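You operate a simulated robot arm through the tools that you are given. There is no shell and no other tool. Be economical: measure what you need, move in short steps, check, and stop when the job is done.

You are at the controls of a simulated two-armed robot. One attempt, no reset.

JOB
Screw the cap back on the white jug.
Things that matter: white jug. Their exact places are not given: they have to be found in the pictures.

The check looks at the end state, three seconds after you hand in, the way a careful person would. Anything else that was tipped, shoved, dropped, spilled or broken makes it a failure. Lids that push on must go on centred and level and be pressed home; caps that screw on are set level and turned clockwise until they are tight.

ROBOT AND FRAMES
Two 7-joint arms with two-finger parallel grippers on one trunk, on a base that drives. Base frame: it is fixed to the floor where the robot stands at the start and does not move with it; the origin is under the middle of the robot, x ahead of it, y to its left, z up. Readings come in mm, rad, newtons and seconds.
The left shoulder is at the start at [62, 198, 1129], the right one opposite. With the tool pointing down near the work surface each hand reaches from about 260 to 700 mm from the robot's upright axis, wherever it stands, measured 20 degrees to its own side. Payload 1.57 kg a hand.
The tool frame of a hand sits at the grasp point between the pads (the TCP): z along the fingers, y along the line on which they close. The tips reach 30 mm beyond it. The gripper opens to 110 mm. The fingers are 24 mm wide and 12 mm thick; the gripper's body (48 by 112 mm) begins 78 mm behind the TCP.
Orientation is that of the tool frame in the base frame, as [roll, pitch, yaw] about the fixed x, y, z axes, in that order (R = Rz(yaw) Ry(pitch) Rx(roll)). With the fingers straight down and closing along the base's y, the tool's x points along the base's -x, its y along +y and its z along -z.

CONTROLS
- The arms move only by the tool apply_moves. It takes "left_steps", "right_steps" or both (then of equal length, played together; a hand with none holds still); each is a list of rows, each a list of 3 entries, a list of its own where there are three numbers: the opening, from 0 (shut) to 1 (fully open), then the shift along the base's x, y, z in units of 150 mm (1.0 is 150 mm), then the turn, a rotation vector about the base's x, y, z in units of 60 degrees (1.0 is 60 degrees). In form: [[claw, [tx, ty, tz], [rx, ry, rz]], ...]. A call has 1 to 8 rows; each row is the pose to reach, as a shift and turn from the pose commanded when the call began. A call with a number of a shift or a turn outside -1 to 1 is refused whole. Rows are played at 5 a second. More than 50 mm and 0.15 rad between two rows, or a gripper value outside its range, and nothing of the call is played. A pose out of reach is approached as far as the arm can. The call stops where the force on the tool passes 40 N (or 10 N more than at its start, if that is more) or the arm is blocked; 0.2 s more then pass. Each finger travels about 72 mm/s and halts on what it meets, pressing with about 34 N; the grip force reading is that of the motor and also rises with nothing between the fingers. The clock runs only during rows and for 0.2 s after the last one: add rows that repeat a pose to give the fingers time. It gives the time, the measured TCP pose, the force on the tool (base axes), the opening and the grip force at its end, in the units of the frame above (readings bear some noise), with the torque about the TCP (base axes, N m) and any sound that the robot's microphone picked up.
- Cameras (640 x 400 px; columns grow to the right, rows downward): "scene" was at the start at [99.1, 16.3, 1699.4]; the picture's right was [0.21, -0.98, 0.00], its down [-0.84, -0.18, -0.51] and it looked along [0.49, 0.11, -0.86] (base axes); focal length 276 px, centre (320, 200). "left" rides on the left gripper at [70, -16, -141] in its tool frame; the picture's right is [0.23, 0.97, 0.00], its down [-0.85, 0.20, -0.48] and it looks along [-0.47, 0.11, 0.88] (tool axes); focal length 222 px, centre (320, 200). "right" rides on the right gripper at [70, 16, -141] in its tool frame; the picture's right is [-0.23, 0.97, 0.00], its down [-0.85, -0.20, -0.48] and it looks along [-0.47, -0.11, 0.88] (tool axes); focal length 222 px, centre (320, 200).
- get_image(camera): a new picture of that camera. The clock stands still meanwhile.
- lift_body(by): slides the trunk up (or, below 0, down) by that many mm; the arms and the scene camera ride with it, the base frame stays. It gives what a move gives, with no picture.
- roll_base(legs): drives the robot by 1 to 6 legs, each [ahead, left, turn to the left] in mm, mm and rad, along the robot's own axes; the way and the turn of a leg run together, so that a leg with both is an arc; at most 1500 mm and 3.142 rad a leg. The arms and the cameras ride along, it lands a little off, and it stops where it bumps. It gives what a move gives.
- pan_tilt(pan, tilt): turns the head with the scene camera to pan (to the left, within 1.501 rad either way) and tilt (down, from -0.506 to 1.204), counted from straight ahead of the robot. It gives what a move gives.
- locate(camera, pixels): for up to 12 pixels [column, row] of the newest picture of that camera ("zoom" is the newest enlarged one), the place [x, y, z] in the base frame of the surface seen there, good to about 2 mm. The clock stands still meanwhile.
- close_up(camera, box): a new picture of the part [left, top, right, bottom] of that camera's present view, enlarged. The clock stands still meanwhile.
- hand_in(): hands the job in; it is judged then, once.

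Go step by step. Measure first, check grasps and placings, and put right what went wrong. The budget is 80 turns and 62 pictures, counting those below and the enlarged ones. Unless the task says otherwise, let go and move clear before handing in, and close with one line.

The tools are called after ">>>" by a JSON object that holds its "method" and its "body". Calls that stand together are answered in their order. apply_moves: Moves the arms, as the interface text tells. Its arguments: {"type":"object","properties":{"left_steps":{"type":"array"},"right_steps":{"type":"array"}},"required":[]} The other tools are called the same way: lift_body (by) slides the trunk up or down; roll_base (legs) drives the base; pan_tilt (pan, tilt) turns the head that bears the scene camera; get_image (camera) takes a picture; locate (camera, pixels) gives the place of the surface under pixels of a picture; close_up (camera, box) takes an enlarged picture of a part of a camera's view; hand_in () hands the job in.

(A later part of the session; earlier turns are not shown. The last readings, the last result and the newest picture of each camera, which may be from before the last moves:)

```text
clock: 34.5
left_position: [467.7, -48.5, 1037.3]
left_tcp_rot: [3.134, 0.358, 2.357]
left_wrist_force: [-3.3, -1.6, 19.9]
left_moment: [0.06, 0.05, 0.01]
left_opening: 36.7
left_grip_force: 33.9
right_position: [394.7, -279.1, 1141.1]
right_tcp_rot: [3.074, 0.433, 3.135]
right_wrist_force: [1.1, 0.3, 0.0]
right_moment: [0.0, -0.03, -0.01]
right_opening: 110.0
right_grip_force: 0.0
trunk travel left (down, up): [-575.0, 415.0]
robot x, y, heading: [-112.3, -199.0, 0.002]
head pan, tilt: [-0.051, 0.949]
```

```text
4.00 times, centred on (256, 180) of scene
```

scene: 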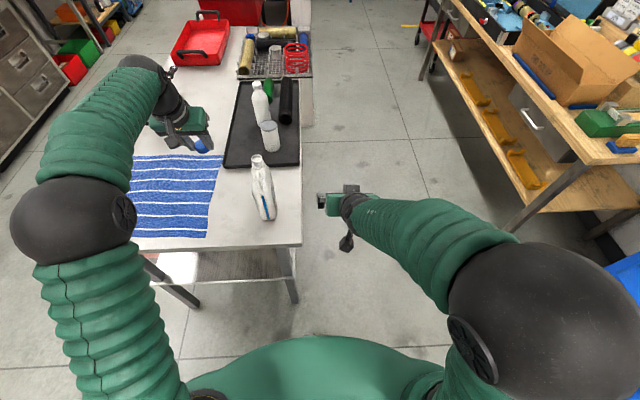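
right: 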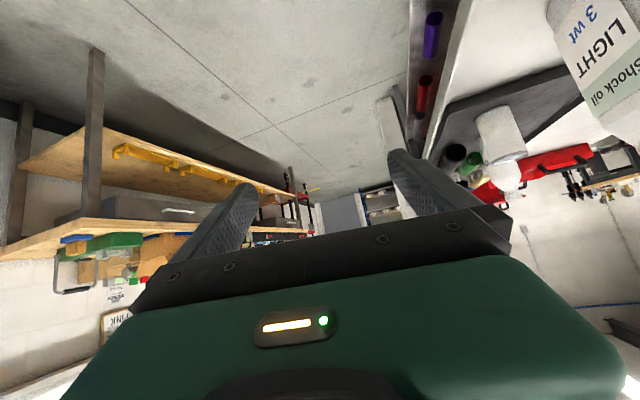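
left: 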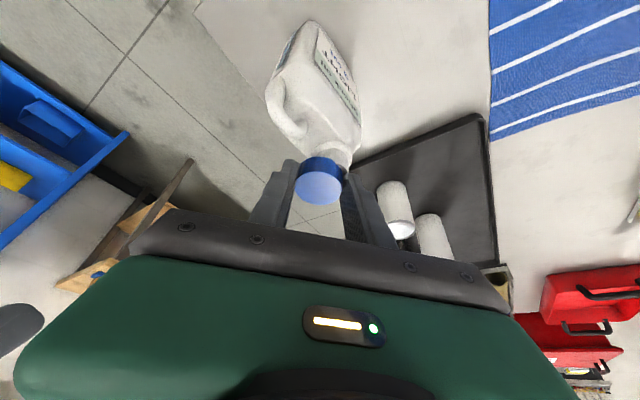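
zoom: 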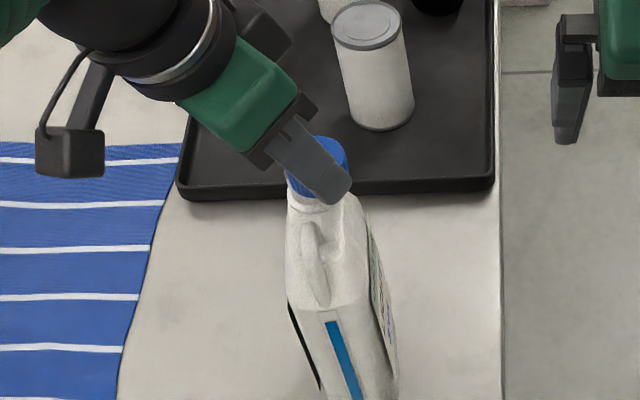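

The jug itself was turned a few degrees by the cap's friction, so it must be held. I'll lift the cap away to the left and then grip the jug with the right hand.

>>> {"method": "apply_moves", "body": {"left_steps": [[0, [0, 0, 0.1], [0, 0, 0]], [0, [0, 0, 0.3], [0, 0, 0]], [0, [0.1, 0.15, 0.5], [0, 0, 0]], [0, [0.2, 0.4, 0.6], [0, 0, 0]], [0, [0.4, 0.65, 0.6], [0, 0, 0]], [0, [0.5, 0.9, 0.6], [0, 0, 0]]]}}

>>> {"method": "close_up", "body": {"camera": "scene", "box": [200, 140, 328, 230]}}

```text
clock: 35.9
left_position: [548.4, 90.3, 1123.1]
left_tcp_rot: [3.141, 0.357, 2.363]
left_wrist_force: [0.2, 0.2, 0.0]
left_moment: [-0.03, 0.02, 0.0]
left_opening: 36.6
left_grip_force: 33.5
right_position: [398.3, -275.7, 1137.6]
right_tcp_rot: [3.085, 0.429, 3.139]
right_wrist_force: [0.1, -0.8, 0.3]
right_moment: [0.01, 0.03, -0.01]
right_opening: 110.1
right_grip_force: 0.0
trunk travel left (down, up): [-575.0, 415.0]
robot x, y, heading: [-110.5, -199.7, 0.002]
head pan, tilt: [-0.051, 0.949]
```

```text
4.44 times, centred on (264, 185) of scene
```

zoom: 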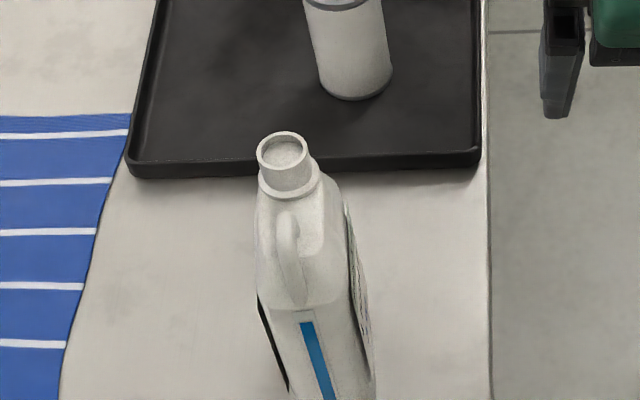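

>>> {"method": "locate", "body": {"camera": "zoom", "pixels": [[259, 152], [308, 152], [283, 133], [286, 172], [262, 250], [350, 250], [290, 215], [292, 300], [302, 315], [262, 290], [356, 290], [348, 220]]}}

```text
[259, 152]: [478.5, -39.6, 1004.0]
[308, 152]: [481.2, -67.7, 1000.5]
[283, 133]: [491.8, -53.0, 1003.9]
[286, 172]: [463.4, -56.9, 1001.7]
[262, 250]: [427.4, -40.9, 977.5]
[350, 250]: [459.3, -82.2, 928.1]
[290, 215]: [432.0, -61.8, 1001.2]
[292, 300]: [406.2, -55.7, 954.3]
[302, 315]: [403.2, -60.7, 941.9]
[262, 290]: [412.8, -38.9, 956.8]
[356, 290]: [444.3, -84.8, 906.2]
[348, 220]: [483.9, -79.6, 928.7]
```

With the cap lifted, the neck is back at (478,-54), so the jug had only leaned under the pressure. The jug's axis is yawed +7° and its body is about 52 mm wide. I'll bring the right hand in over its rear, square to it.

>>> {"method": "apply_moves", "body": {"right_steps": [[1, [0, 0.2, 0.05], [-0.02, 0, 0.03]], [1, [0, 0.4, 0.05], [-0.03, 0, 0.06]], [1, [0, 0.6, 0.05], [-0.05, 0, 0.103]], [1, [0, 0.8, 0.05], [-0.05, 0, 0.103]], [1, [0, 1.0, 0], [-0.05, 0, 0.103]], [1, [0, 1.0, 0], [-0.05, 0, 0.103]]]}}

```text
clock: 36.7
left_position: [545.6, 90.5, 1125.0]
left_tcp_rot: [3.138, 0.361, 2.361]
left_wrist_force: [-0.5, 0.5, -1.1]
left_moment: [0.0, -0.01, 0.02]
left_opening: 36.8
left_grip_force: 34.0
right_position: [398.0, -212.8, 1180.1]
right_tcp_rot: [2.994, 0.461, -3.104]
right_wrist_force: [0.0, 0.7, 0.4]
right_moment: [-0.02, -0.03, -0.01]
right_opening: 109.9
right_grip_force: 0.0
trunk travel left (down, up): [-575.0, 415.0]
robot x, y, heading: [-110.7, -198.9, 0.006]
head pan, tilt: [-0.051, 0.949]
stopped in row 3 (right hand): the arm was blocked; the commanded pose is now the measured one
```

The right arm was blocked again while moving left. I'll look at the whole scene to see what it touches.

>>> {"method": "pan_tilt", "body": {"pan": -0.25, "tilt": 1.15}}

>>> {"method": "get_image", "body": {"camera": "scene"}}

```text
clock: 37.4
left_position: [544.2, 89.3, 1125.9]
left_tcp_rot: [3.138, 0.36, 2.36]
left_wrist_force: [-0.5, 0.8, -0.4]
left_moment: [0.0, -0.01, 0.02]
left_opening: 36.7
left_grip_force: 34.3
right_position: [397.6, -212.5, 1181.2]
right_tcp_rot: [2.992, 0.46, -3.105]
right_wrist_force: [0.0, -0.2, 0.3]
right_moment: [0.02, 0.0, 0.01]
right_opening: 109.9
right_grip_force: 0.1
trunk travel left (down, up): [-575.0, 415.0]
robot x, y, heading: [-110.3, -200.9, 0.003]
head pan, tilt: [-0.25, 1.15]
```

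```text
32 pictures are left
```

scene: 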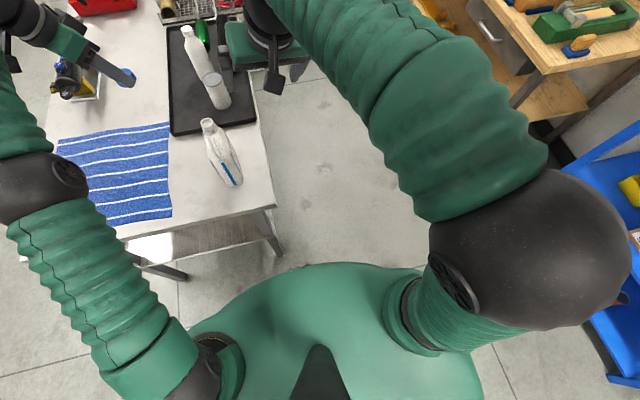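

The right elbow is standing high next to the head because the wrist is 400 mm above the lowered shoulder. I'll drop the right hand beside the table and raise the trunk back up by 150 mm.

>>> {"method": "apply_moves", "body": {"right_steps": [[1, [0.1, -0.2, -0.1], [0, 0, 0]], [1, [0.2, -0.4, -0.3], [0.02, 0.03, -0.03]], [1, [0.3, -0.5, -0.5], [0.05, 0.05, -0.06]], [1, [0.3, -0.5, -0.75], [0.08, 0.05, -0.1]], [1, [0.3, -0.5, -1.0], [0.08, 0.05, -0.1]], [1, [0.3, -0.5, -1.0], [0.08, 0.05, -0.1]]]}}

>>> {"method": "lift_body", "body": {"by": 150}}

```text
clock: 38.8
left_position: [546.8, 90.6, 1126.9]
left_tcp_rot: [3.137, 0.358, 2.359]
left_wrist_force: [-0.1, 0.5, 0.0]
left_moment: [0.0, 0.0, 0.01]
left_opening: 36.4
left_grip_force: 34.1
right_position: [433.0, -291.6, 1055.2]
right_tcp_rot: [2.856, 0.433, 3.006]
right_wrist_force: [0.4, -0.8, -0.9]
right_moment: [0.0, -0.01, 0.0]
right_opening: 109.9
right_grip_force: 0.0
right hand out of reach, approached as far as the arm can: row 5, 6
trunk travel left (down, up): [-575.0, 415.0]
robot x, y, heading: [-110.0, -195.5, 0.002]
head pan, tilt: [-0.25, 1.15]
```

```text
clock: 40.6
left_position: [545.7, 88.8, 1277.1]
left_tcp_rot: [3.136, 0.359, 2.359]
left_wrist_force: [0.2, -0.3, 0.3]
left_moment: [-0.01, -0.03, 0.0]
left_opening: 36.6
left_grip_force: 33.8
right_position: [432.3, -287.5, 1184.3]
right_tcp_rot: [2.9, 0.405, 3.038]
right_wrist_force: [-0.3, 0.3, -0.4]
right_moment: [0.01, 0.0, 0.0]
right_opening: 110.0
right_grip_force: 0.1
trunk travel left (down, up): [-725.0, 265.0]
robot x, y, heading: [-108.1, -197.3, 0.004]
head pan, tilt: [-0.25, 1.15]
```

Now the shoulder is at 1129 again. I'll square the right hand (undoing the roll) while lowering to z≈1060, still beside the table.

>>> {"method": "apply_moves", "body": {"right_steps": [[1, [0, 0, -0.1], [-0.05, 0, 0.03]], [1, [0, 0, -0.25], [-0.1, 0, 0.06]], [1, [0, 0, -0.45], [-0.15, 0, 0.09]], [1, [0, 0, -0.65], [-0.21, 0, 0.13]], [1, [0, 0, -0.83], [-0.21, 0, 0.13]], [1, [0, 0, -0.83], [-0.21, 0, 0.13]]]}}

>>> {"method": "get_image", "body": {"camera": "scene"}}

```text
clock: 42.0
left_position: [544.9, 89.1, 1276.7]
left_tcp_rot: [3.138, 0.361, 2.358]
left_wrist_force: [-0.8, 0.4, 1.2]
left_moment: [-0.01, 0.0, 0.05]
left_opening: 36.7
left_grip_force: 33.9
right_position: [379.1, -275.5, 1096.9]
right_tcp_rot: [3.14, 0.407, -3.017]
right_wrist_force: [0.1, 0.6, -0.8]
right_moment: [0.01, -0.03, 0.03]
right_opening: 110.0
right_grip_force: 0.1
right hand out of reach, approached as far as the arm can: row 1, 2, 3, 4, 5, 6
trunk travel left (down, up): [-725.0, 265.0]
robot x, y, heading: [-113.7, -199.8, 0.001]
head pan, tilt: [-0.25, 1.15]
```

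```text
31 pictures are left
```

scene: 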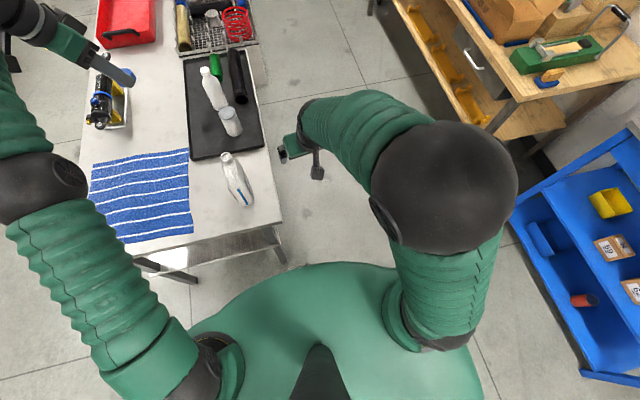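

A close, forward-tilted right hand isn't reachable, because the elbow-up arm hits its wrist limit. Running the thread down needs little torque, so I'll re-centre the cap carefully with the left hand and watch whether the jug stays put.

>>> {"method": "apply_moves", "body": {"left_steps": [[0, [-0.1, -0.15, -0.15], [0, 0, 0]], [0, [-0.2, -0.3, -0.3], [0, 0, 0]], [0, [-0.3, -0.5, -0.5], [0, 0, 0]], [0, [-0.4, -0.7, -0.7], [0, 0, 0]], [0, [-0.5, -0.9, -0.85], [0, 0, 0]], [0, [-0.5, -0.9, -1.0], [0, 0, 0]], [0, [-0.5, -0.9, -1.0], [0, 0, 0]]]}}

>>> {"method": "apply_moves", "body": {"left_steps": [[0, [0, 0, -0.2], [0, 0, 0]], [0, [0, 0, -0.35], [0, 0, 0]], [0, [0, 0, -0.46], [0, 0, 0]], [0, [0, 0, -0.46], [0, 0, 0]]]}}

>>> {"method": "close_up", "body": {"camera": "left", "box": [270, 110, 370, 220]}}

```text
clock: 43.6
left_position: [471.2, -45.4, 1126.8]
left_tcp_rot: [3.138, 0.361, 2.36]
left_wrist_force: [-0.1, 0.1, -0.3]
left_moment: [-0.02, 0.01, 0.0]
left_opening: 36.7
left_grip_force: 34.2
right_position: [378.8, -275.3, 1096.9]
right_tcp_rot: [3.14, 0.404, -3.018]
right_wrist_force: [-0.4, 0.6, -0.3]
right_moment: [0.01, 0.0, 0.02]
right_opening: 110.1
right_grip_force: 0.1
trunk travel left (down, up): [-725.0, 265.0]
robot x, y, heading: [-110.4, -201.2, 0.006]
head pan, tilt: [-0.25, 1.15]
```

```text
clock: 44.6
left_position: [470.5, -45.5, 1056.8]
left_tcp_rot: [3.137, 0.358, 2.36]
left_wrist_force: [0.1, 0.2, 0.4]
left_moment: [0.0, -0.01, 0.02]
left_opening: 36.5
left_grip_force: 33.6
right_position: [379.7, -276.2, 1097.7]
right_tcp_rot: [3.139, 0.404, -3.015]
right_wrist_force: [-0.5, -0.1, 0.4]
right_moment: [0.0, -0.03, -0.03]
right_opening: 110.4
right_grip_force: 0.0
trunk travel left (down, up): [-725.0, 265.0]
robot x, y, heading: [-114.8, -199.7, 0.003]
head pan, tilt: [-0.25, 1.15]
```

```text
3.64 times, centred on (320, 165) of left
```

zoom: 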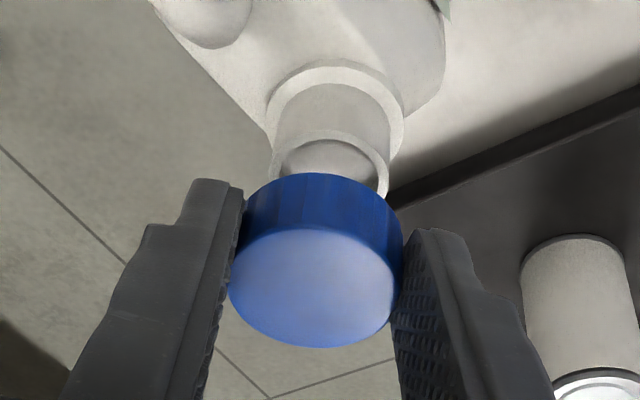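

The rim and cap are both visible now; I'll measure both circles for centring.

>>> {"method": "locate", "body": {"camera": "zoom", "pixels": [[233, 280], [400, 282], [313, 345], [316, 231], [260, 244], [372, 250], [273, 172], [386, 180], [330, 132], [290, 150], [370, 150], [315, 179]]}}

```text
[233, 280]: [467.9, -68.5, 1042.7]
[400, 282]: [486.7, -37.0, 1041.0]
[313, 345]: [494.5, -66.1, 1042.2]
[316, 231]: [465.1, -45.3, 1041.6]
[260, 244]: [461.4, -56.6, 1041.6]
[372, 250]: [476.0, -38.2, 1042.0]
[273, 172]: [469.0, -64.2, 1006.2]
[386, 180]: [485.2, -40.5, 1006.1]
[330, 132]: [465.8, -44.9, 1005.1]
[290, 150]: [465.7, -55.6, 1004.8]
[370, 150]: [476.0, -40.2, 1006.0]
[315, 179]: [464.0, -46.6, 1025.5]
```

>>> {"method": "locate", "body": {"camera": "zoom", "pixels": [[332, 120], [332, 105], [300, 115], [370, 120], [285, 140], [380, 140], [280, 190], [350, 190], [315, 195], [395, 240], [242, 235]]}}

```text
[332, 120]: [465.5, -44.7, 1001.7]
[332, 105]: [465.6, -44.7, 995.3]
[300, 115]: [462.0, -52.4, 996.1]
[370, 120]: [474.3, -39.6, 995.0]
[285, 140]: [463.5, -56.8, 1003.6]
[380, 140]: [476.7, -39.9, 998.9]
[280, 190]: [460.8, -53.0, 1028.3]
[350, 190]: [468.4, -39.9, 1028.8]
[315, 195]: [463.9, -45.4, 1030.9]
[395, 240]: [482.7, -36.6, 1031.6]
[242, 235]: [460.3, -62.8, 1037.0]
```

A circle fit gives the neck at (477.5,-52.9) and the cap at (479,-54.5). I'll correct by (-1.5,+1.7) and descend 20 mm gently.

>>> {"method": "apply_moves", "body": {"left_steps": [[0, [-0.01, 0.0113, 0], [0, 0, 0]], [0, [-0.01, 0.0113, -0.06], [0, 0, 0]], [0, [-0.01, 0.0113, -0.1], [0, 0, 0]], [0, [-0.01, 0.0113, -0.12], [0, 0, 0]], [0, [-0.01, 0.0113, -0.133], [0, 0, 0]], [0, [-0.01, 0.0113, -0.133], [0, 0, 0]]]}}

>>> {"method": "close_up", "body": {"camera": "left", "box": [270, 110, 370, 220]}}

```text
clock: 46.0
left_position: [468.5, -45.3, 1038.1]
left_tcp_rot: [3.137, 0.361, 2.36]
left_wrist_force: [0.1, -0.5, 0.3]
left_moment: [-0.02, -0.01, -0.03]
left_opening: 36.6
left_grip_force: 34.0
right_position: [378.1, -275.8, 1097.8]
right_tcp_rot: [3.14, 0.405, -3.015]
right_wrist_force: [-0.3, -0.5, -0.2]
right_moment: [0.01, 0.01, -0.02]
right_opening: 110.0
right_grip_force: 0.1
trunk travel left (down, up): [-725.0, 265.0]
robot x, y, heading: [-115.3, -194.0, 0.004]
head pan, tilt: [-0.25, 1.15]
```

```text
3.64 times, centred on (320, 165) of left
```

zoom: 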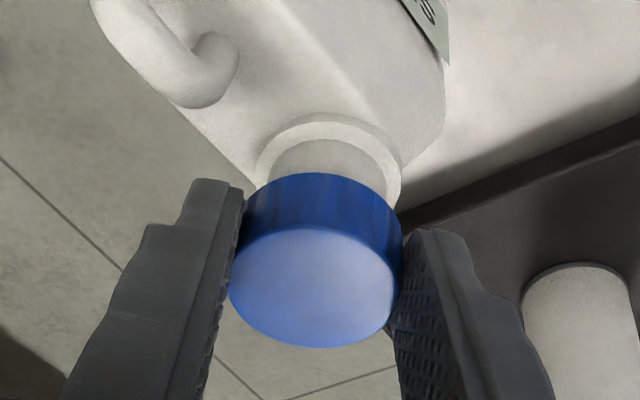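

There is still no contact force and it looks aligned. I'll go down 3 mm more.

>>> {"method": "apply_moves", "body": {"left_steps": [[0, [0, 0, -0.007], [0, 0, 0]], [0, [0, 0, -0.014], [0, 0, 0]], [0, [0, 0, -0.02], [0, 0, 0]], [0, [0, 0, -0.02], [0, 0, 0]]]}}

```text
clock: 47.0
left_position: [469.1, -46.1, 1033.9]
left_tcp_rot: [3.138, 0.36, 2.358]
left_wrist_force: [0.0, 0.3, -0.7]
left_moment: [-0.04, -0.01, -0.02]
left_opening: 36.6
left_grip_force: 33.8
right_position: [378.4, -275.0, 1096.8]
right_tcp_rot: [3.14, 0.406, -3.015]
right_wrist_force: [0.2, -0.4, 0.2]
right_moment: [-0.03, -0.02, 0.03]
right_opening: 109.9
right_grip_force: 0.1
trunk travel left (down, up): [-725.0, 265.0]
robot x, y, heading: [-110.6, -201.4, 0.003]
head pan, tilt: [-0.25, 1.15]
```

The cap is now slipping over the neck with no force. I'll continue 4 mm.

>>> {"method": "apply_moves", "body": {"left_steps": [[0, [0, 0, -0.007], [0, 0, 0]], [0, [0, 0, -0.014], [0, 0, 0]], [0, [0, 0, -0.02], [0, 0, 0]], [0, [0, 0, -0.027], [0, 0, 0]], [0, [0, 0, -0.027], [0, 0, 0]]]}}

```text
clock: 48.2
left_position: [469.1, -45.3, 1030.7]
left_tcp_rot: [3.14, 0.36, 2.358]
left_wrist_force: [0.5, 0.1, -0.2]
left_moment: [-0.03, -0.02, 0.03]
left_opening: 36.7
left_grip_force: 33.9
right_position: [378.6, -275.3, 1097.9]
right_tcp_rot: [3.14, 0.406, -3.017]
right_wrist_force: [-0.8, -0.4, 0.2]
right_moment: [0.02, 0.0, 0.0]
right_opening: 109.8
right_grip_force: 0.0
trunk travel left (down, up): [-725.0, 265.0]
robot x, y, heading: [-113.9, -200.7, 0.001]
head pan, tilt: [-0.25, 1.15]
```

Still free at z 1030.7; another 4 mm.

>>> {"method": "apply_moves", "body": {"left_steps": [[0, [0, 0, -0.007], [0, 0, 0]], [0, [0, 0, -0.014], [0, 0, 0]], [0, [0, 0, -0.02], [0, 0, 0]], [0, [0, 0, -0.027], [0, 0, 0]], [0, [0, 0, -0.027], [0, 0, 0]]]}}

>>> {"method": "close_up", "body": {"camera": "left", "box": [270, 110, 370, 220]}}

```text
clock: 49.4
left_position: [468.4, -44.3, 1025.9]
left_tcp_rot: [3.137, 0.357, 2.36]
left_wrist_force: [0.0, 0.3, -0.1]
left_moment: [0.13, 0.28, 0.01]
left_opening: 36.9
left_grip_force: 34.0
right_position: [379.3, -275.4, 1097.1]
right_tcp_rot: [3.14, 0.405, -3.016]
right_wrist_force: [0.7, 0.0, -0.2]
right_moment: [0.01, -0.02, 0.0]
right_opening: 109.8
right_grip_force: 0.1
trunk travel left (down, up): [-725.0, 265.0]
robot x, y, heading: [-116.4, -197.3, 0.005]
head pan, tilt: [-0.25, 1.15]
```

```text
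3.64 times, centred on (320, 165) of left
```

zoom: 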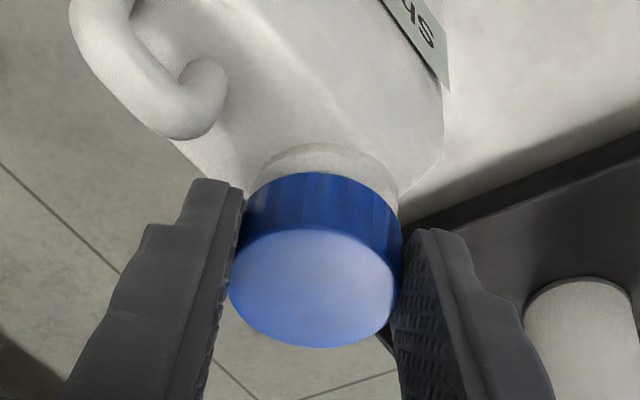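

The cap bottom is now about z 991, well down over the neck, and a small moment shows it rests on the thread. I'll turn 60° clockwise about the cap's axis, following down slightly.

>>> {"method": "apply_moves", "body": {"left_steps": [[0, [0.0073, 0.0063, -0.001], [0, 0, -0.125]], [0, [0.0154, 0.0117, -0.002], [0, 0, -0.25]], [0, [0.0241, 0.0159, -0.003], [0, 0, -0.375]], [0, [0.0333, 0.019, -0.004], [0, 0, -0.5]], [0, [0.0428, 0.0208, -0.005], [0, 0, -0.625]], [0, [0.0525, 0.0214, -0.006], [0, 0, -0.75]], [0, [0.0621, 0.0207, -0.007], [0, 0, -0.875]], [0, [0.0716, 0.0188, -0.008], [0, 0, -1.0]]]}}

>>> {"method": "get_image", "body": {"camera": "left"}}

>>> {"method": "get_image", "body": {"camera": "scene"}}

```text
clock: 51.2
left_position: [480.4, -42.0, 1025.0]
left_tcp_rot: [3.137, 0.36, 1.31]
left_wrist_force: [2.2, -1.1, 0.2]
left_moment: [-0.1, -0.1, 0.01]
left_opening: 36.2
left_grip_force: 33.4
right_position: [379.8, -275.7, 1096.4]
right_tcp_rot: [3.138, 0.406, -3.017]
right_wrist_force: [-0.2, 0.1, 0.4]
right_moment: [0.0, 0.01, 0.0]
right_opening: 109.8
right_grip_force: 0.0
trunk travel left (down, up): [-725.0, 265.0]
robot x, y, heading: [-115.0, -197.1, -0.001]
head pan, tilt: [-0.25, 1.15]
```

```text
27 pictures are left
```

left: 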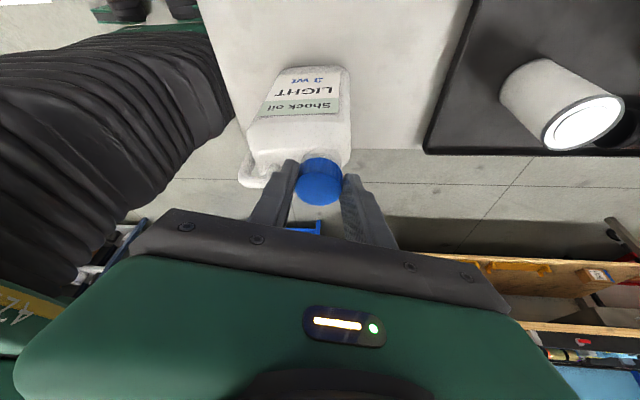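

```text
26 pictures are left
```

scene: 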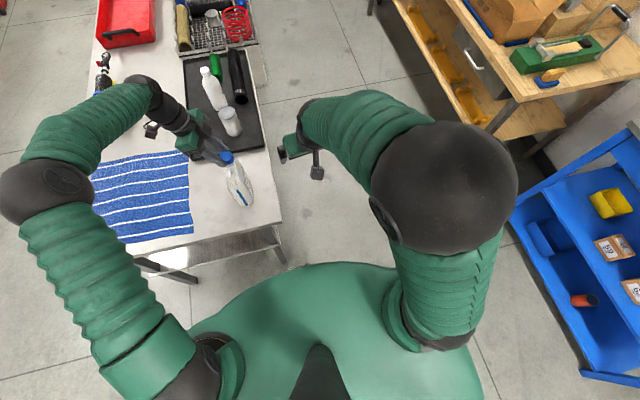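

The jug has stayed put (stripe still at (238,195)) and there's no resistance yet. I'll turn another 60° with a bit more follow-down to feel the thread.

>>> {"method": "apply_moves", "body": {"left_steps": [[0, [0.0091, -0.0032, -0.003], [0, 0, -0.125]], [0, [0.0178, -0.0075, -0.006], [0, 0, -0.25]], [0, [0.0258, -0.0129, -0.009], [0, 0, -0.375]], [0, [0.0331, -0.0193, -0.012], [0, 0, -0.5]], [0, [0.0394, -0.0267, -0.014], [0, 0, -0.625]], [0, [0.0447, -0.0347, -0.016], [0, 0, -0.75]], [0, [0.049, -0.0435, -0.018], [0, 0, -0.875]], [0, [0.0521, -0.0526, -0.02], [0, 0, -1.0]]]}}

>>> {"method": "close_up", "body": {"camera": "left", "box": [220, 80, 420, 220]}}

```text
clock: 53.0
left_position: [488.1, -51.4, 1024.0]
left_tcp_rot: [3.138, 0.357, 0.265]
left_wrist_force: [9.9, -2.4, 22.2]
left_moment: [-0.13, -0.49, 0.08]
left_opening: 36.6
left_grip_force: 33.8
right_position: [377.9, -277.1, 1096.8]
right_tcp_rot: [3.137, 0.405, -3.017]
right_wrist_force: [0.4, -0.5, -0.1]
right_moment: [0.05, -0.01, 0.01]
right_opening: 109.8
right_grip_force: 0.1
trunk travel left (down, up): [-725.0, 265.0]
robot x, y, heading: [-114.4, -195.8, 0.008]
head pan, tilt: [-0.25, 1.15]
```

```text
2.86 times, centred on (320, 150) of left
```

zoom: 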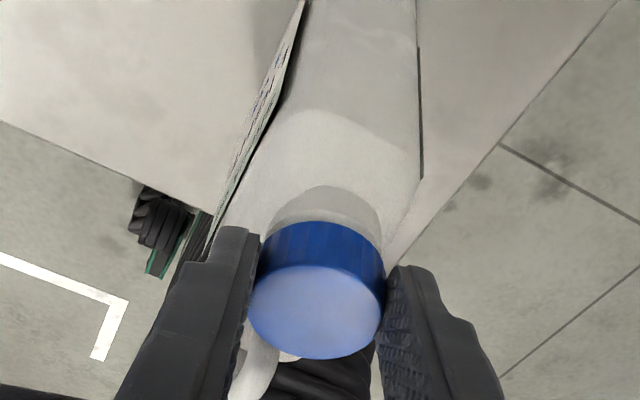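

The downward force is now 22 N with the cap top at about z 1007, so it has met a stop axially and needs turning. I'll release, back off, and check the cap's seat before regripping vertically.

>>> {"method": "apply_moves", "body": {"left_steps": [[0, [-0.01, 0.002, 0.014], [0, 0, 0]], [0.35, [-0.01, 0.002, 0.014], [0, 0, 0]], [0.6, [-0.01, 0.002, 0.014], [0, 0, 0]], [0.6, [-0.01, 0.002, 0.014], [0, 0, 0]], [0.6, [0.02, 0.002, 0.15], [0, 0, 0]], [0.6, [0.1, 0.002, 0.4], [0, 0, 0]], [0.6, [0.1, 0.002, 0.7], [0, 0, 0]], [0.6, [0.1, 0.002, 0.7], [0, 0, 0]]]}}

>>> {"method": "close_up", "body": {"camera": "scene", "box": [190, 130, 286, 210]}}

>>> {"method": "get_image", "body": {"camera": "left"}}

```text
clock: 54.8
left_position: [473.6, -53.4, 1125.3]
left_tcp_rot: [3.137, 0.359, 0.264]
left_wrist_force: [-0.1, -0.8, -0.2]
left_moment: [-0.02, 0.0, -0.01]
left_opening: 65.6
left_grip_force: 0.1
left hand out of reach, approached as far as the arm can: row 5, 6, 7, 8
right_position: [378.9, -276.2, 1097.4]
right_tcp_rot: [3.14, 0.404, -3.016]
right_wrist_force: [-0.1, 0.4, -0.4]
right_moment: [-0.03, -0.01, -0.02]
right_opening: 109.8
right_grip_force: 0.0
trunk travel left (down, up): [-725.0, 265.0]
robot x, y, heading: [-114.1, -199.4, 0.005]
head pan, tilt: [-0.25, 1.15]
```

```text
5.00 times, centred on (238, 170) of scene
```

zoom: 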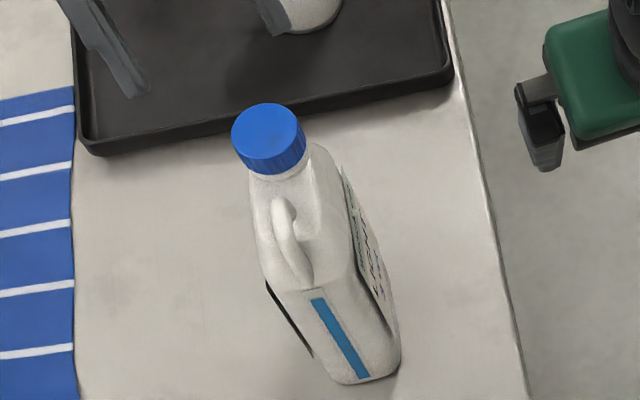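

```text
23 pictures are left
```

left: 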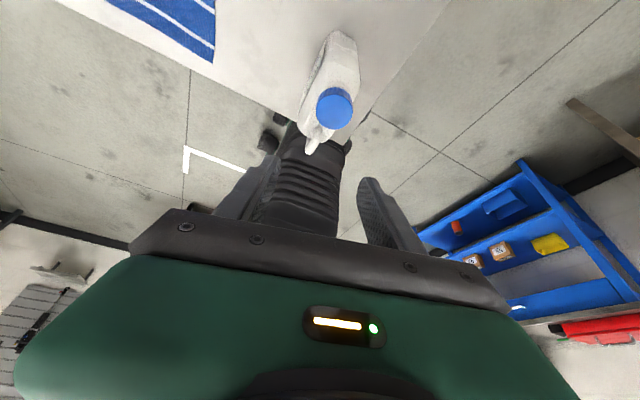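

The cap sits straight on the neck. I'll measure its level and position.

>>> {"method": "locate", "body": {"camera": "zoom", "pixels": [[236, 125], [303, 125], [266, 105], [272, 155], [268, 130], [280, 170], [275, 178], [262, 178], [290, 290], [270, 200], [345, 375], [310, 355]]}}

```text
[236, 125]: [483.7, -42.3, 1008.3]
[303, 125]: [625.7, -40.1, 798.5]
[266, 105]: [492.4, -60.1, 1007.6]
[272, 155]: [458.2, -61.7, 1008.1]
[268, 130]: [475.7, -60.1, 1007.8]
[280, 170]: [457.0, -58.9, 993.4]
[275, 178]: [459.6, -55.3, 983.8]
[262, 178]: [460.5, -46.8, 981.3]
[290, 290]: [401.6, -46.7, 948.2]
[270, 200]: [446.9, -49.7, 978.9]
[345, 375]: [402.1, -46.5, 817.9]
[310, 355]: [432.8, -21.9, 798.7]
```

The cap is level at z 1008, but the light jug has turned about 15° clockwise with it, so it must be held. Plan: the right hand grips the jug's rear vertically, while the left turns the cap leaning away (+x), which leaves the hands clear of each other. First I'll bring the right hand upright and reposition the base.

>>> {"method": "apply_moves", "body": {"right_steps": [[1, [0, 0, 0.05], [0, 0.1, 0]], [1, [0, 0, 0.1], [0, 0.2, 0]], [1, [0, 0, 0.1], [0, 0.3, 0]], [1, [0, 0, 0.1], [0, 0.39, 0]], [1, [0, 0, 0.1], [0, 0.39, 0]]]}}

>>> {"method": "roll_base", "body": {"legs": [[98, 68, 0]]}}

>>> {"method": "pan_tilt", "body": {"pan": 0.1, "tilt": 1.15}}

>>> {"method": "get_image", "body": {"camera": "scene"}}

```text
clock: 56.0
left_position: [473.8, -53.6, 1124.8]
left_tcp_rot: [3.137, 0.36, 0.262]
left_wrist_force: [1.2, 0.5, 0.4]
left_moment: [0.01, -0.01, -0.01]
left_opening: 66.1
left_grip_force: 0.1
right_position: [321.6, -280.4, 1140.3]
right_tcp_rot: [3.09, -0.001, -3.025]
right_wrist_force: [-0.5, 0.7, -1.0]
right_moment: [0.02, 0.01, 0.0]
right_opening: 110.2
right_grip_force: 0.1
right hand out of reach, approached as far as the arm can: row 1, 2, 3, 4, 5
trunk travel left (down, up): [-725.0, 265.0]
robot x, y, heading: [-113.9, -197.4, 0.003]
head pan, tilt: [-0.25, 1.15]
```

```text
clock: 57.2
left_position: [567.2, -4.9, 1125.9]
left_tcp_rot: [-3.134, 0.354, 0.269]
left_wrist_force: [0.1, -0.9, 0.1]
left_moment: [0.09, -0.02, -0.04]
left_opening: 66.1
left_grip_force: 0.0
right_position: [418.0, -231.6, 1139.9]
right_tcp_rot: [3.076, 0.003, -3.029]
right_wrist_force: [0.8, -0.5, 0.3]
right_moment: [0.07, -0.03, 0.0]
right_opening: 109.8
right_grip_force: 0.1
trunk travel left (down, up): [-725.0, 265.0]
robot x, y, heading: [-16.2, -133.7, -0.0]
head pan, tilt: [-0.25, 1.15]
```

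```text
clock: 58.0
left_position: [572.5, 0.7, 1125.2]
left_tcp_rot: [-3.138, 0.359, 0.262]
left_wrist_force: [0.6, -1.3, 0.4]
left_moment: [0.09, 0.0, -0.01]
left_opening: 65.9
left_grip_force: 0.0
right_position: [419.9, -225.5, 1139.9]
right_tcp_rot: [3.081, -0.002, -3.031]
right_wrist_force: [-0.2, -0.3, 0.8]
right_moment: [0.08, -0.02, 0.04]
right_opening: 110.2
right_grip_force: 0.1
trunk travel left (down, up): [-725.0, 265.0]
robot x, y, heading: [-14.7, -135.6, -0.001]
head pan, tilt: [0.099, 1.15]
```

```text
22 pictures are left
```

scene: 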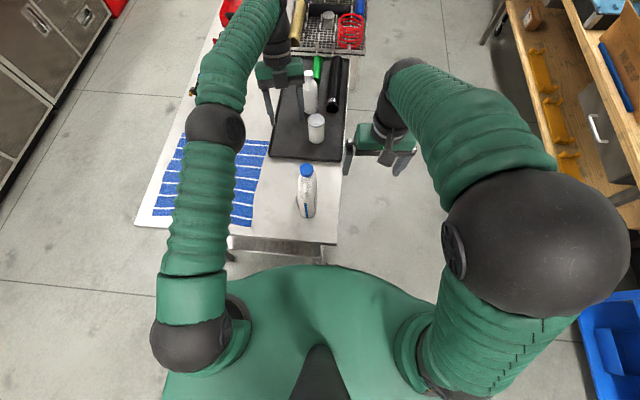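

Both hands are clear. I'll measure the jug's present pose.

>>> {"method": "close_up", "body": {"camera": "scene", "box": [260, 145, 356, 225]}}

>>> {"method": "locate", "body": {"camera": "zoom", "pixels": [[271, 130], [343, 133], [308, 107], [308, 160], [285, 220], [295, 250], [303, 290], [318, 250], [262, 230], [350, 230], [262, 300], [335, 290]]}}

```text
5.00 times, centred on (308, 185) of scene
```

zoom: 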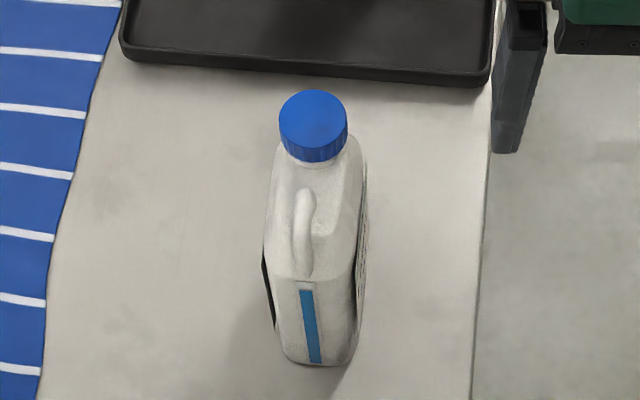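

```text
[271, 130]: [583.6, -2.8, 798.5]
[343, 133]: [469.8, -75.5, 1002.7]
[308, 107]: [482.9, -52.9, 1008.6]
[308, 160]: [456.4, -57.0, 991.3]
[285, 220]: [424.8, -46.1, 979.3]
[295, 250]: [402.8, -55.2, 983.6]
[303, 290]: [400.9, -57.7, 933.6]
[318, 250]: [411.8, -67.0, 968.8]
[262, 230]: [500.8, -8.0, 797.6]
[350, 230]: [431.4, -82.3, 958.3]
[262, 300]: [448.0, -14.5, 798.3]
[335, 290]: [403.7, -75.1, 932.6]
```

>>> {"method": "locate", "body": {"camera": "zoom", "pixels": [[282, 118], [345, 118], [312, 92], [314, 149], [276, 240], [355, 240], [274, 200], [357, 200], [280, 280], [350, 285], [318, 362], [306, 195]]}}

```text
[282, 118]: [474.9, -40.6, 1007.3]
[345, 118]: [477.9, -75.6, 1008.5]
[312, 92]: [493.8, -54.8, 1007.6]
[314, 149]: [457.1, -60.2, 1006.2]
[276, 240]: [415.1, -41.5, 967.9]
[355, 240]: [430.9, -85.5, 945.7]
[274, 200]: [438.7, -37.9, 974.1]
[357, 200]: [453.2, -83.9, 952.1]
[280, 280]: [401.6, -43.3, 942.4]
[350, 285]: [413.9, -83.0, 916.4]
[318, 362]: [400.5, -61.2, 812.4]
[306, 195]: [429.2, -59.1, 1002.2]
```

The cap centre is (476,-58), top level at z 1007–1008, and the jug's axis is now nearly along x with its body centreline at y≈-61. I'll move the upright right hand over the jug's rear.

>>> {"method": "apply_moves", "body": {"right_steps": [[1, [0, 0.2, 0], [-0.02, 0, -0.02]], [1, [-0.02, 0.4, 0], [-0.04, 0, -0.04]], [1, [-0.047, 0.6, -0.1], [-0.057, 0, -0.05]], [1, [-0.047, 0.8, -0.2], [-0.057, 0, -0.05]], [1, [-0.047, 1.0, -0.35], [-0.057, 0, -0.05]], [1, [-0.047, 1.0, -0.5], [-0.057, 0, -0.05]], [1, [-0.047, 1.0, -0.5], [-0.057, 0, -0.05]]]}}

```text
clock: 59.6
left_position: [571.3, 8.4, 1126.1]
left_tcp_rot: [3.138, 0.359, 0.26]
left_wrist_force: [-0.2, 0.2, -0.1]
left_moment: [0.0, 0.01, -0.02]
left_opening: 65.9
left_grip_force: 0.2
right_position: [361.8, -115.3, 1127.6]
right_tcp_rot: [3.119, 0.014, -3.113]
right_wrist_force: [0.6, 0.2, -0.4]
right_moment: [0.01, -0.03, 0.0]
right_opening: 109.9
right_grip_force: 0.0
right hand out of reach, approached as far as the arm can: row 2, 3, 4, 5, 6, 7
trunk travel left (down, up): [-725.0, 265.0]
robot x, y, heading: [-15.4, -134.8, 0.006]
head pan, tilt: [0.099, 1.15]
```

The right hand can't reach across to its left, but it works well on its own side. I'll strafe the base 190 mm left and 30 mm forward, so the jug lies to the right of the centre line; the left arm still reaches the cap.

>>> {"method": "roll_base", "body": {"legs": [[30, 190, 0]]}}

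>>> {"method": "apply_moves", "body": {"right_steps": [[1, [0.05, -0.2, 0], [0.02, 0, 0.04]], [1, [0.1, -0.4, 0], [0.02, 0, 0.04]], [1, [0.14, -0.6, 0], [0.02, 0, 0.04]], [1, [0.14, -0.8, -0.1], [0.02, 0, 0.04]], [1, [0.14, -0.91, -0.3], [0.02, 0, 0.04]], [1, [0.14, -0.91, -0.45], [0.02, 0, 0.04]], [1, [0.14, -0.91, -0.45], [0.02, 0, 0.04]]]}}

```text
clock: 61.2
left_position: [600.4, 195.0, 1124.9]
left_tcp_rot: [3.141, 0.358, 0.263]
left_wrist_force: [-0.5, -0.7, 0.2]
left_moment: [0.03, 0.02, -0.02]
left_opening: 66.0
left_grip_force: 0.0
right_position: [388.4, 79.0, 1128.7]
right_tcp_rot: [3.109, 0.015, -3.09]
right_wrist_force: [-0.1, -0.8, -0.3]
right_moment: [0.04, 0.01, 0.0]
right_opening: 109.9
right_grip_force: 0.1
trunk travel left (down, up): [-725.0, 265.0]
robot x, y, heading: [11.8, 56.2, -0.001]
head pan, tilt: [0.099, 1.15]
```

```text
clock: 62.8
left_position: [599.4, 199.5, 1125.1]
left_tcp_rot: [3.135, 0.357, 0.264]
left_wrist_force: [-0.9, 0.4, -0.2]
left_moment: [0.03, -0.01, 0.0]
left_opening: 65.9
left_grip_force: 0.1
right_position: [404.1, -53.8, 1065.0]
right_tcp_rot: [3.093, 0.019, -3.048]
right_wrist_force: [-0.3, -0.5, 0.5]
right_moment: [-0.02, 0.0, 0.04]
right_opening: 110.1
right_grip_force: 0.1
right hand out of reach, approached as far as the arm can: row 6, 7
trunk travel left (down, up): [-725.0, 265.0]
robot x, y, heading: [15.3, 56.3, 0.002]
head pan, tilt: [0.099, 1.15]
```

The right hand is nearly over the jug's rear at (404,-54,1065). The trunk can bring it straight down, so I'll nudge the base by (+9,-6) and then lower the trunk 125 mm in two stages.

>>> {"method": "roll_base", "body": {"legs": [[10, -6, 0]]}}

>>> {"method": "lift_body", "body": {"by": -45}}

>>> {"method": "get_image", "body": {"camera": "right"}}

```text
clock: 63.5
left_position: [608.9, 193.1, 1127.8]
left_tcp_rot: [3.134, 0.355, 0.262]
left_wrist_force: [-0.2, 0.2, 0.4]
left_moment: [-0.01, -0.02, 0.01]
left_opening: 66.1
left_grip_force: 0.0
right_position: [412.6, -57.9, 1066.0]
right_tcp_rot: [3.092, 0.021, -3.047]
right_wrist_force: [0.4, 0.2, -0.2]
right_moment: [0.0, -0.03, -0.03]
right_opening: 110.0
right_grip_force: 0.0
trunk travel left (down, up): [-725.0, 265.0]
robot x, y, heading: [27.3, 51.5, 0.001]
head pan, tilt: [0.099, 1.15]
```

```text
clock: 64.4
left_position: [609.7, 194.9, 1082.4]
left_tcp_rot: [3.135, 0.355, 0.26]
left_wrist_force: [-0.7, -0.2, -0.4]
left_moment: [0.01, 0.04, 0.02]
left_opening: 65.9
left_grip_force: 0.1
right_position: [414.0, -57.3, 1021.8]
right_tcp_rot: [3.09, 0.025, -3.049]
right_wrist_force: [0.3, -0.3, 0.0]
right_moment: [0.02, 0.03, 0.02]
right_opening: 109.9
right_grip_force: 0.0
trunk travel left (down, up): [-680.0, 310.0]
robot x, y, heading: [27.3, 51.6, 0.0]
head pan, tilt: [0.099, 1.15]
```

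```text
20 pictures are left
```

right: 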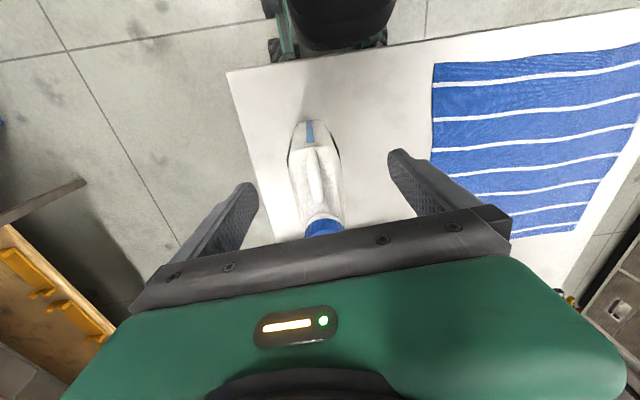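

The jug lies between the open right fingers. I'll lower another 82 mm, to TCP z≈940.

>>> {"method": "lift_body", "body": {"by": -82}}

>>> {"method": "close_up", "body": {"camera": "scene", "box": [300, 120, 460, 270]}}

```text
clock: 65.6
left_position: [609.5, 194.2, 1000.2]
left_tcp_rot: [3.135, 0.354, 0.263]
left_wrist_force: [-0.8, 1.5, -0.9]
left_moment: [0.0, 0.02, 0.01]
left_opening: 66.0
left_grip_force: 0.0
right_position: [419.1, -53.1, 952.0]
right_tcp_rot: [3.056, 0.057, -3.057]
right_wrist_force: [0.0, 0.4, -0.7]
right_moment: [0.0, 0.01, -0.01]
right_opening: 110.1
right_grip_force: 0.0
trunk travel left (down, up): [-598.0, 392.0]
robot x, y, heading: [23.5, 50.4, 0.005]
head pan, tilt: [0.099, 1.15]
```

```text
2.67 times, centred on (380, 195) of scene
```

zoom: 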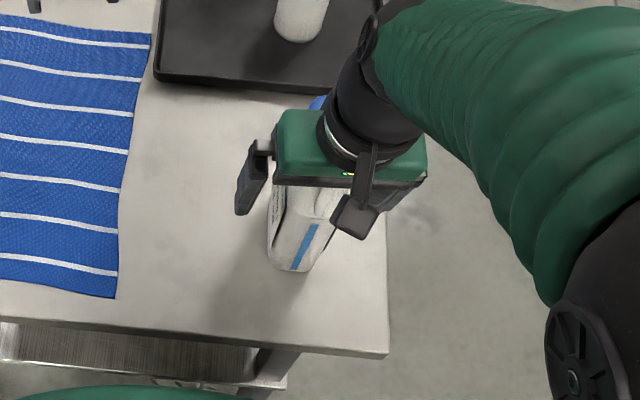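

The right hand straddles the jug at (419,-53,952), about 8 mm left of its centre. I'll nudge the base 7 mm right to centre it, then close.

>>> {"method": "roll_base", "body": {"legs": [[-4, -7, 0]]}}

>>> {"method": "apply_moves", "body": {"right_steps": [[0.7, [0, 0, 0], [0, 0, 0]], [0.6, [0, 0, 0], [0, 0, 0]], [0.5, [0, 0, 0], [0, 0, 0]], [0.4, [0, 0, 0], [0, 0, 0]], [0.35, [0, 0, 0], [0, 0, 0]], [0.35, [0, 0, 0], [0, 0, 0]]]}}

>>> {"method": "close_up", "body": {"camera": "scene", "box": [300, 120, 460, 270]}}

```text
clock: 66.3
left_position: [606.3, 188.0, 999.5]
left_tcp_rot: [3.133, 0.358, 0.263]
left_wrist_force: [0.1, 0.3, -0.1]
left_moment: [-0.02, 0.04, 0.04]
left_opening: 66.2
left_grip_force: 0.0
right_position: [417.1, -60.5, 950.9]
right_tcp_rot: [3.054, 0.058, -3.056]
right_wrist_force: [0.1, 0.2, -0.5]
right_moment: [-0.02, 0.02, 0.01]
right_opening: 109.9
right_grip_force: 0.0
trunk travel left (down, up): [-598.0, 392.0]
robot x, y, heading: [24.2, 41.0, 0.006]
head pan, tilt: [0.099, 1.15]
```

```text
clock: 67.7
left_position: [604.7, 187.0, 1000.2]
left_tcp_rot: [3.136, 0.356, 0.261]
left_wrist_force: [-0.3, 0.9, 0.4]
left_moment: [0.0, 0.0, -0.01]
left_opening: 66.3
left_grip_force: 0.0
right_position: [415.1, -59.7, 953.6]
right_tcp_rot: [3.055, 0.058, -3.059]
right_wrist_force: [0.1, -2.2, 0.1]
right_moment: [-0.4, 0.03, -0.12]
right_opening: 55.2
right_grip_force: 34.1
trunk travel left (down, up): [-598.0, 392.0]
robot x, y, heading: [20.0, 44.7, 0.003]
head pan, tilt: [0.099, 1.15]
```

```text
2.67 times, centred on (380, 195) of scene
```

zoom: 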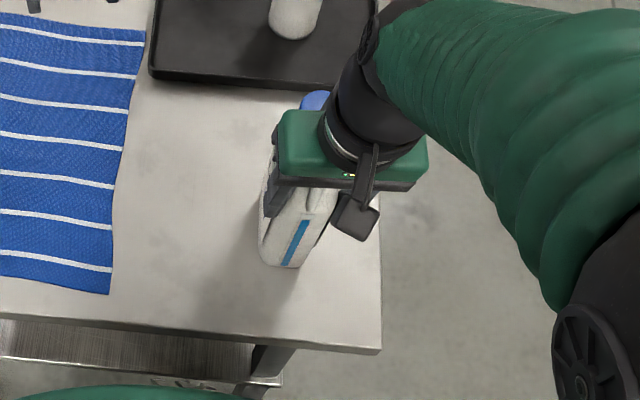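

The jug is gripped (opening 55, 34 N) and has stayed upright. Next the left hand goes over the cap, leaning away at an azimuth of about 40° so it clears the right hand.

>>> {"method": "apply_moves", "body": {"left_steps": [[0.6, [0, 0, 0.25], [0, 0, 0.1]], [0.6, [0, -0.1, 0.5], [0, 0, 0.2]], [0.6, [-0.1, -0.3, 0.65], [0, 0, 0.3]], [0.6, [-0.2, -0.5, 0.65], [0, 0, 0.417]], [0.6, [-0.3, -0.75, 0.65], [0, 0, 0.417]], [0.6, [-0.4, -1.0, 0.65], [0, 0, 0.417]], [0.6, [-0.4, -1.0, 0.65], [0, 0, 0.417]]]}}

>>> {"method": "get_image", "body": {"camera": "left"}}

```text
clock: 69.3
left_position: [543.3, 36.8, 1099.2]
left_tcp_rot: [3.134, 0.354, 0.701]
left_wrist_force: [-0.8, 0.2, 0.2]
left_moment: [-0.02, 0.0, -0.01]
left_opening: 66.0
left_grip_force: 0.1
left hand out of reach, approached as far as the arm can: row 2
right_position: [414.5, -61.8, 954.2]
right_tcp_rot: [3.054, 0.061, -3.06]
right_wrist_force: [-1.1, -3.9, 5.0]
right_moment: [-0.82, 0.08, -0.13]
right_opening: 54.6
right_grip_force: 34.3
trunk travel left (down, up): [-598.0, 392.0]
robot x, y, heading: [19.1, 40.0, 0.006]
head pan, tilt: [0.099, 1.15]
```

```text
17 pictures are left
```

left: 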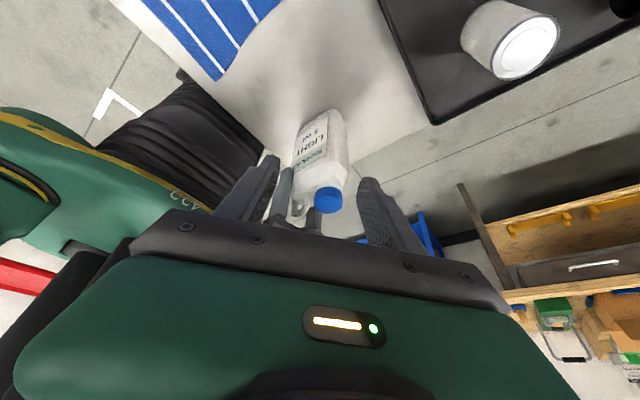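

I'll locate the cap precisely from the left camera.

>>> {"method": "close_up", "body": {"camera": "left", "box": [280, 160, 376, 220]}}

>>> {"method": "locate", "body": {"camera": "left", "pixels": [[328, 200], [317, 200], [340, 200], [328, 190], [328, 211], [318, 205], [338, 206]]}}

```text
6.67 times, centred on (328, 190) of left
```

zoom: 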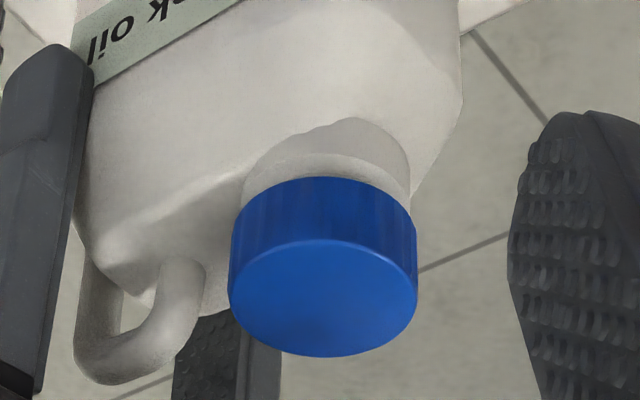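

```text
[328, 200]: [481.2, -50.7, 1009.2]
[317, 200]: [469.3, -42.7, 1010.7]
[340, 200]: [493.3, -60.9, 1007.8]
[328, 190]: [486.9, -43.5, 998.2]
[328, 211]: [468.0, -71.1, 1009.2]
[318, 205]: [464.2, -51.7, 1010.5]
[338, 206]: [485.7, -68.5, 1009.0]
```

>>> {"method": "locate", "body": {"camera": "zoom", "pixels": [[232, 290], [414, 300], [323, 354], [322, 243], [323, 298], [323, 190], [240, 215], [405, 225]]}}

```text
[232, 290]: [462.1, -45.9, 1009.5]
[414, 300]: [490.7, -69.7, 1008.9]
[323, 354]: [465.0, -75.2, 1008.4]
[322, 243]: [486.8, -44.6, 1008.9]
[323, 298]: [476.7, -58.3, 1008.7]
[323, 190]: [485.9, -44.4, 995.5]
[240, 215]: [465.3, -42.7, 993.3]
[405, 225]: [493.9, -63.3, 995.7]
```

The cap centre is (476.2,-58.6) with its top level at z 1009. I'll narrow the left opening to about 47 mm, move over it, and descend to TCP z 1025.

>>> {"method": "apply_moves", "body": {"left_steps": [[0.43, [-0.13, -0.2, -0.05], [0, 0, 0]], [0.43, [-0.26, -0.4, -0.1], [0, 0, 0]], [0.43, [-0.391, -0.589, -0.1], [0, 0, 0]], [0.43, [-0.391, -0.589, -0.25], [0, 0, 0]], [0.43, [-0.391, -0.589, -0.4], [0, 0, 0]], [0.43, [-0.391, -0.589, -0.493], [0, 0, 0]], [0.43, [-0.391, -0.589, -0.493], [0, 0, 0]]]}}

>>> {"method": "close_up", "body": {"camera": "left", "box": [270, 110, 370, 220]}}

```text
clock: 70.9
left_position: [485.3, -52.3, 1024.6]
left_tcp_rot: [3.134, 0.354, 0.699]
left_wrist_force: [0.2, 0.5, -0.2]
left_moment: [-0.02, -0.05, -0.03]
left_opening: 47.1
left_grip_force: 0.0
right_position: [413.9, -61.1, 954.7]
right_tcp_rot: [3.055, 0.061, -3.06]
right_wrist_force: [-0.9, -4.3, 7.6]
right_moment: [-0.88, 0.01, -0.17]
right_opening: 54.4
right_grip_force: 33.6
trunk travel left (down, up): [-598.0, 392.0]
robot x, y, heading: [20.4, 46.5, 0.004]
head pan, tilt: [0.099, 1.15]
```

```text
3.64 times, centred on (320, 165) of left
```

zoom: 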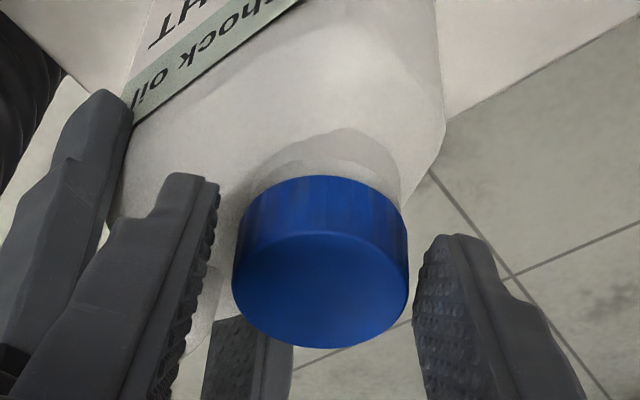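

The pads straddle the cap evenly. I'll close and turn 51° clockwise about the cap's axis while the right hand holds the jug.

>>> {"method": "apply_moves", "body": {"left_steps": [[0, [0, 0, 0], [0, 0, 0]], [0, [0, 0, 0], [0, 0, 0]], [0, [0.0064, -0.0089, 0], [0, 0, -0.1417]], [0, [0.0115, -0.0186, -0.001], [0, 0, -0.2833]], [0, [0.015, -0.029, -0.002], [0, 0, -0.425]], [0, [0.0169, -0.0398, -0.003], [0, 0, -0.5667]], [0, [0.0173, -0.0507, -0.004], [0, 0, -0.7083]], [0, [0.016, -0.0617, -0.004], [0, 0, -0.85]]]}}

```text
clock: 72.7
left_position: [487.7, -60.5, 1024.1]
left_tcp_rot: [3.132, 0.357, -0.193]
left_wrist_force: [5.2, -11.1, -0.7]
left_moment: [0.21, 0.62, 0.17]
left_opening: 36.8
left_grip_force: 34.1
right_position: [414.5, -59.5, 952.6]
right_tcp_rot: [3.052, 0.062, -3.057]
right_wrist_force: [-6.4, 11.1, 1.5]
right_moment: [-0.9, -0.49, 0.63]
right_opening: 54.8
right_grip_force: 33.9
trunk travel left (down, up): [-598.0, 392.0]
robot x, y, heading: [18.4, 42.4, 0.001]
head pan, tilt: [0.099, 1.15]
```

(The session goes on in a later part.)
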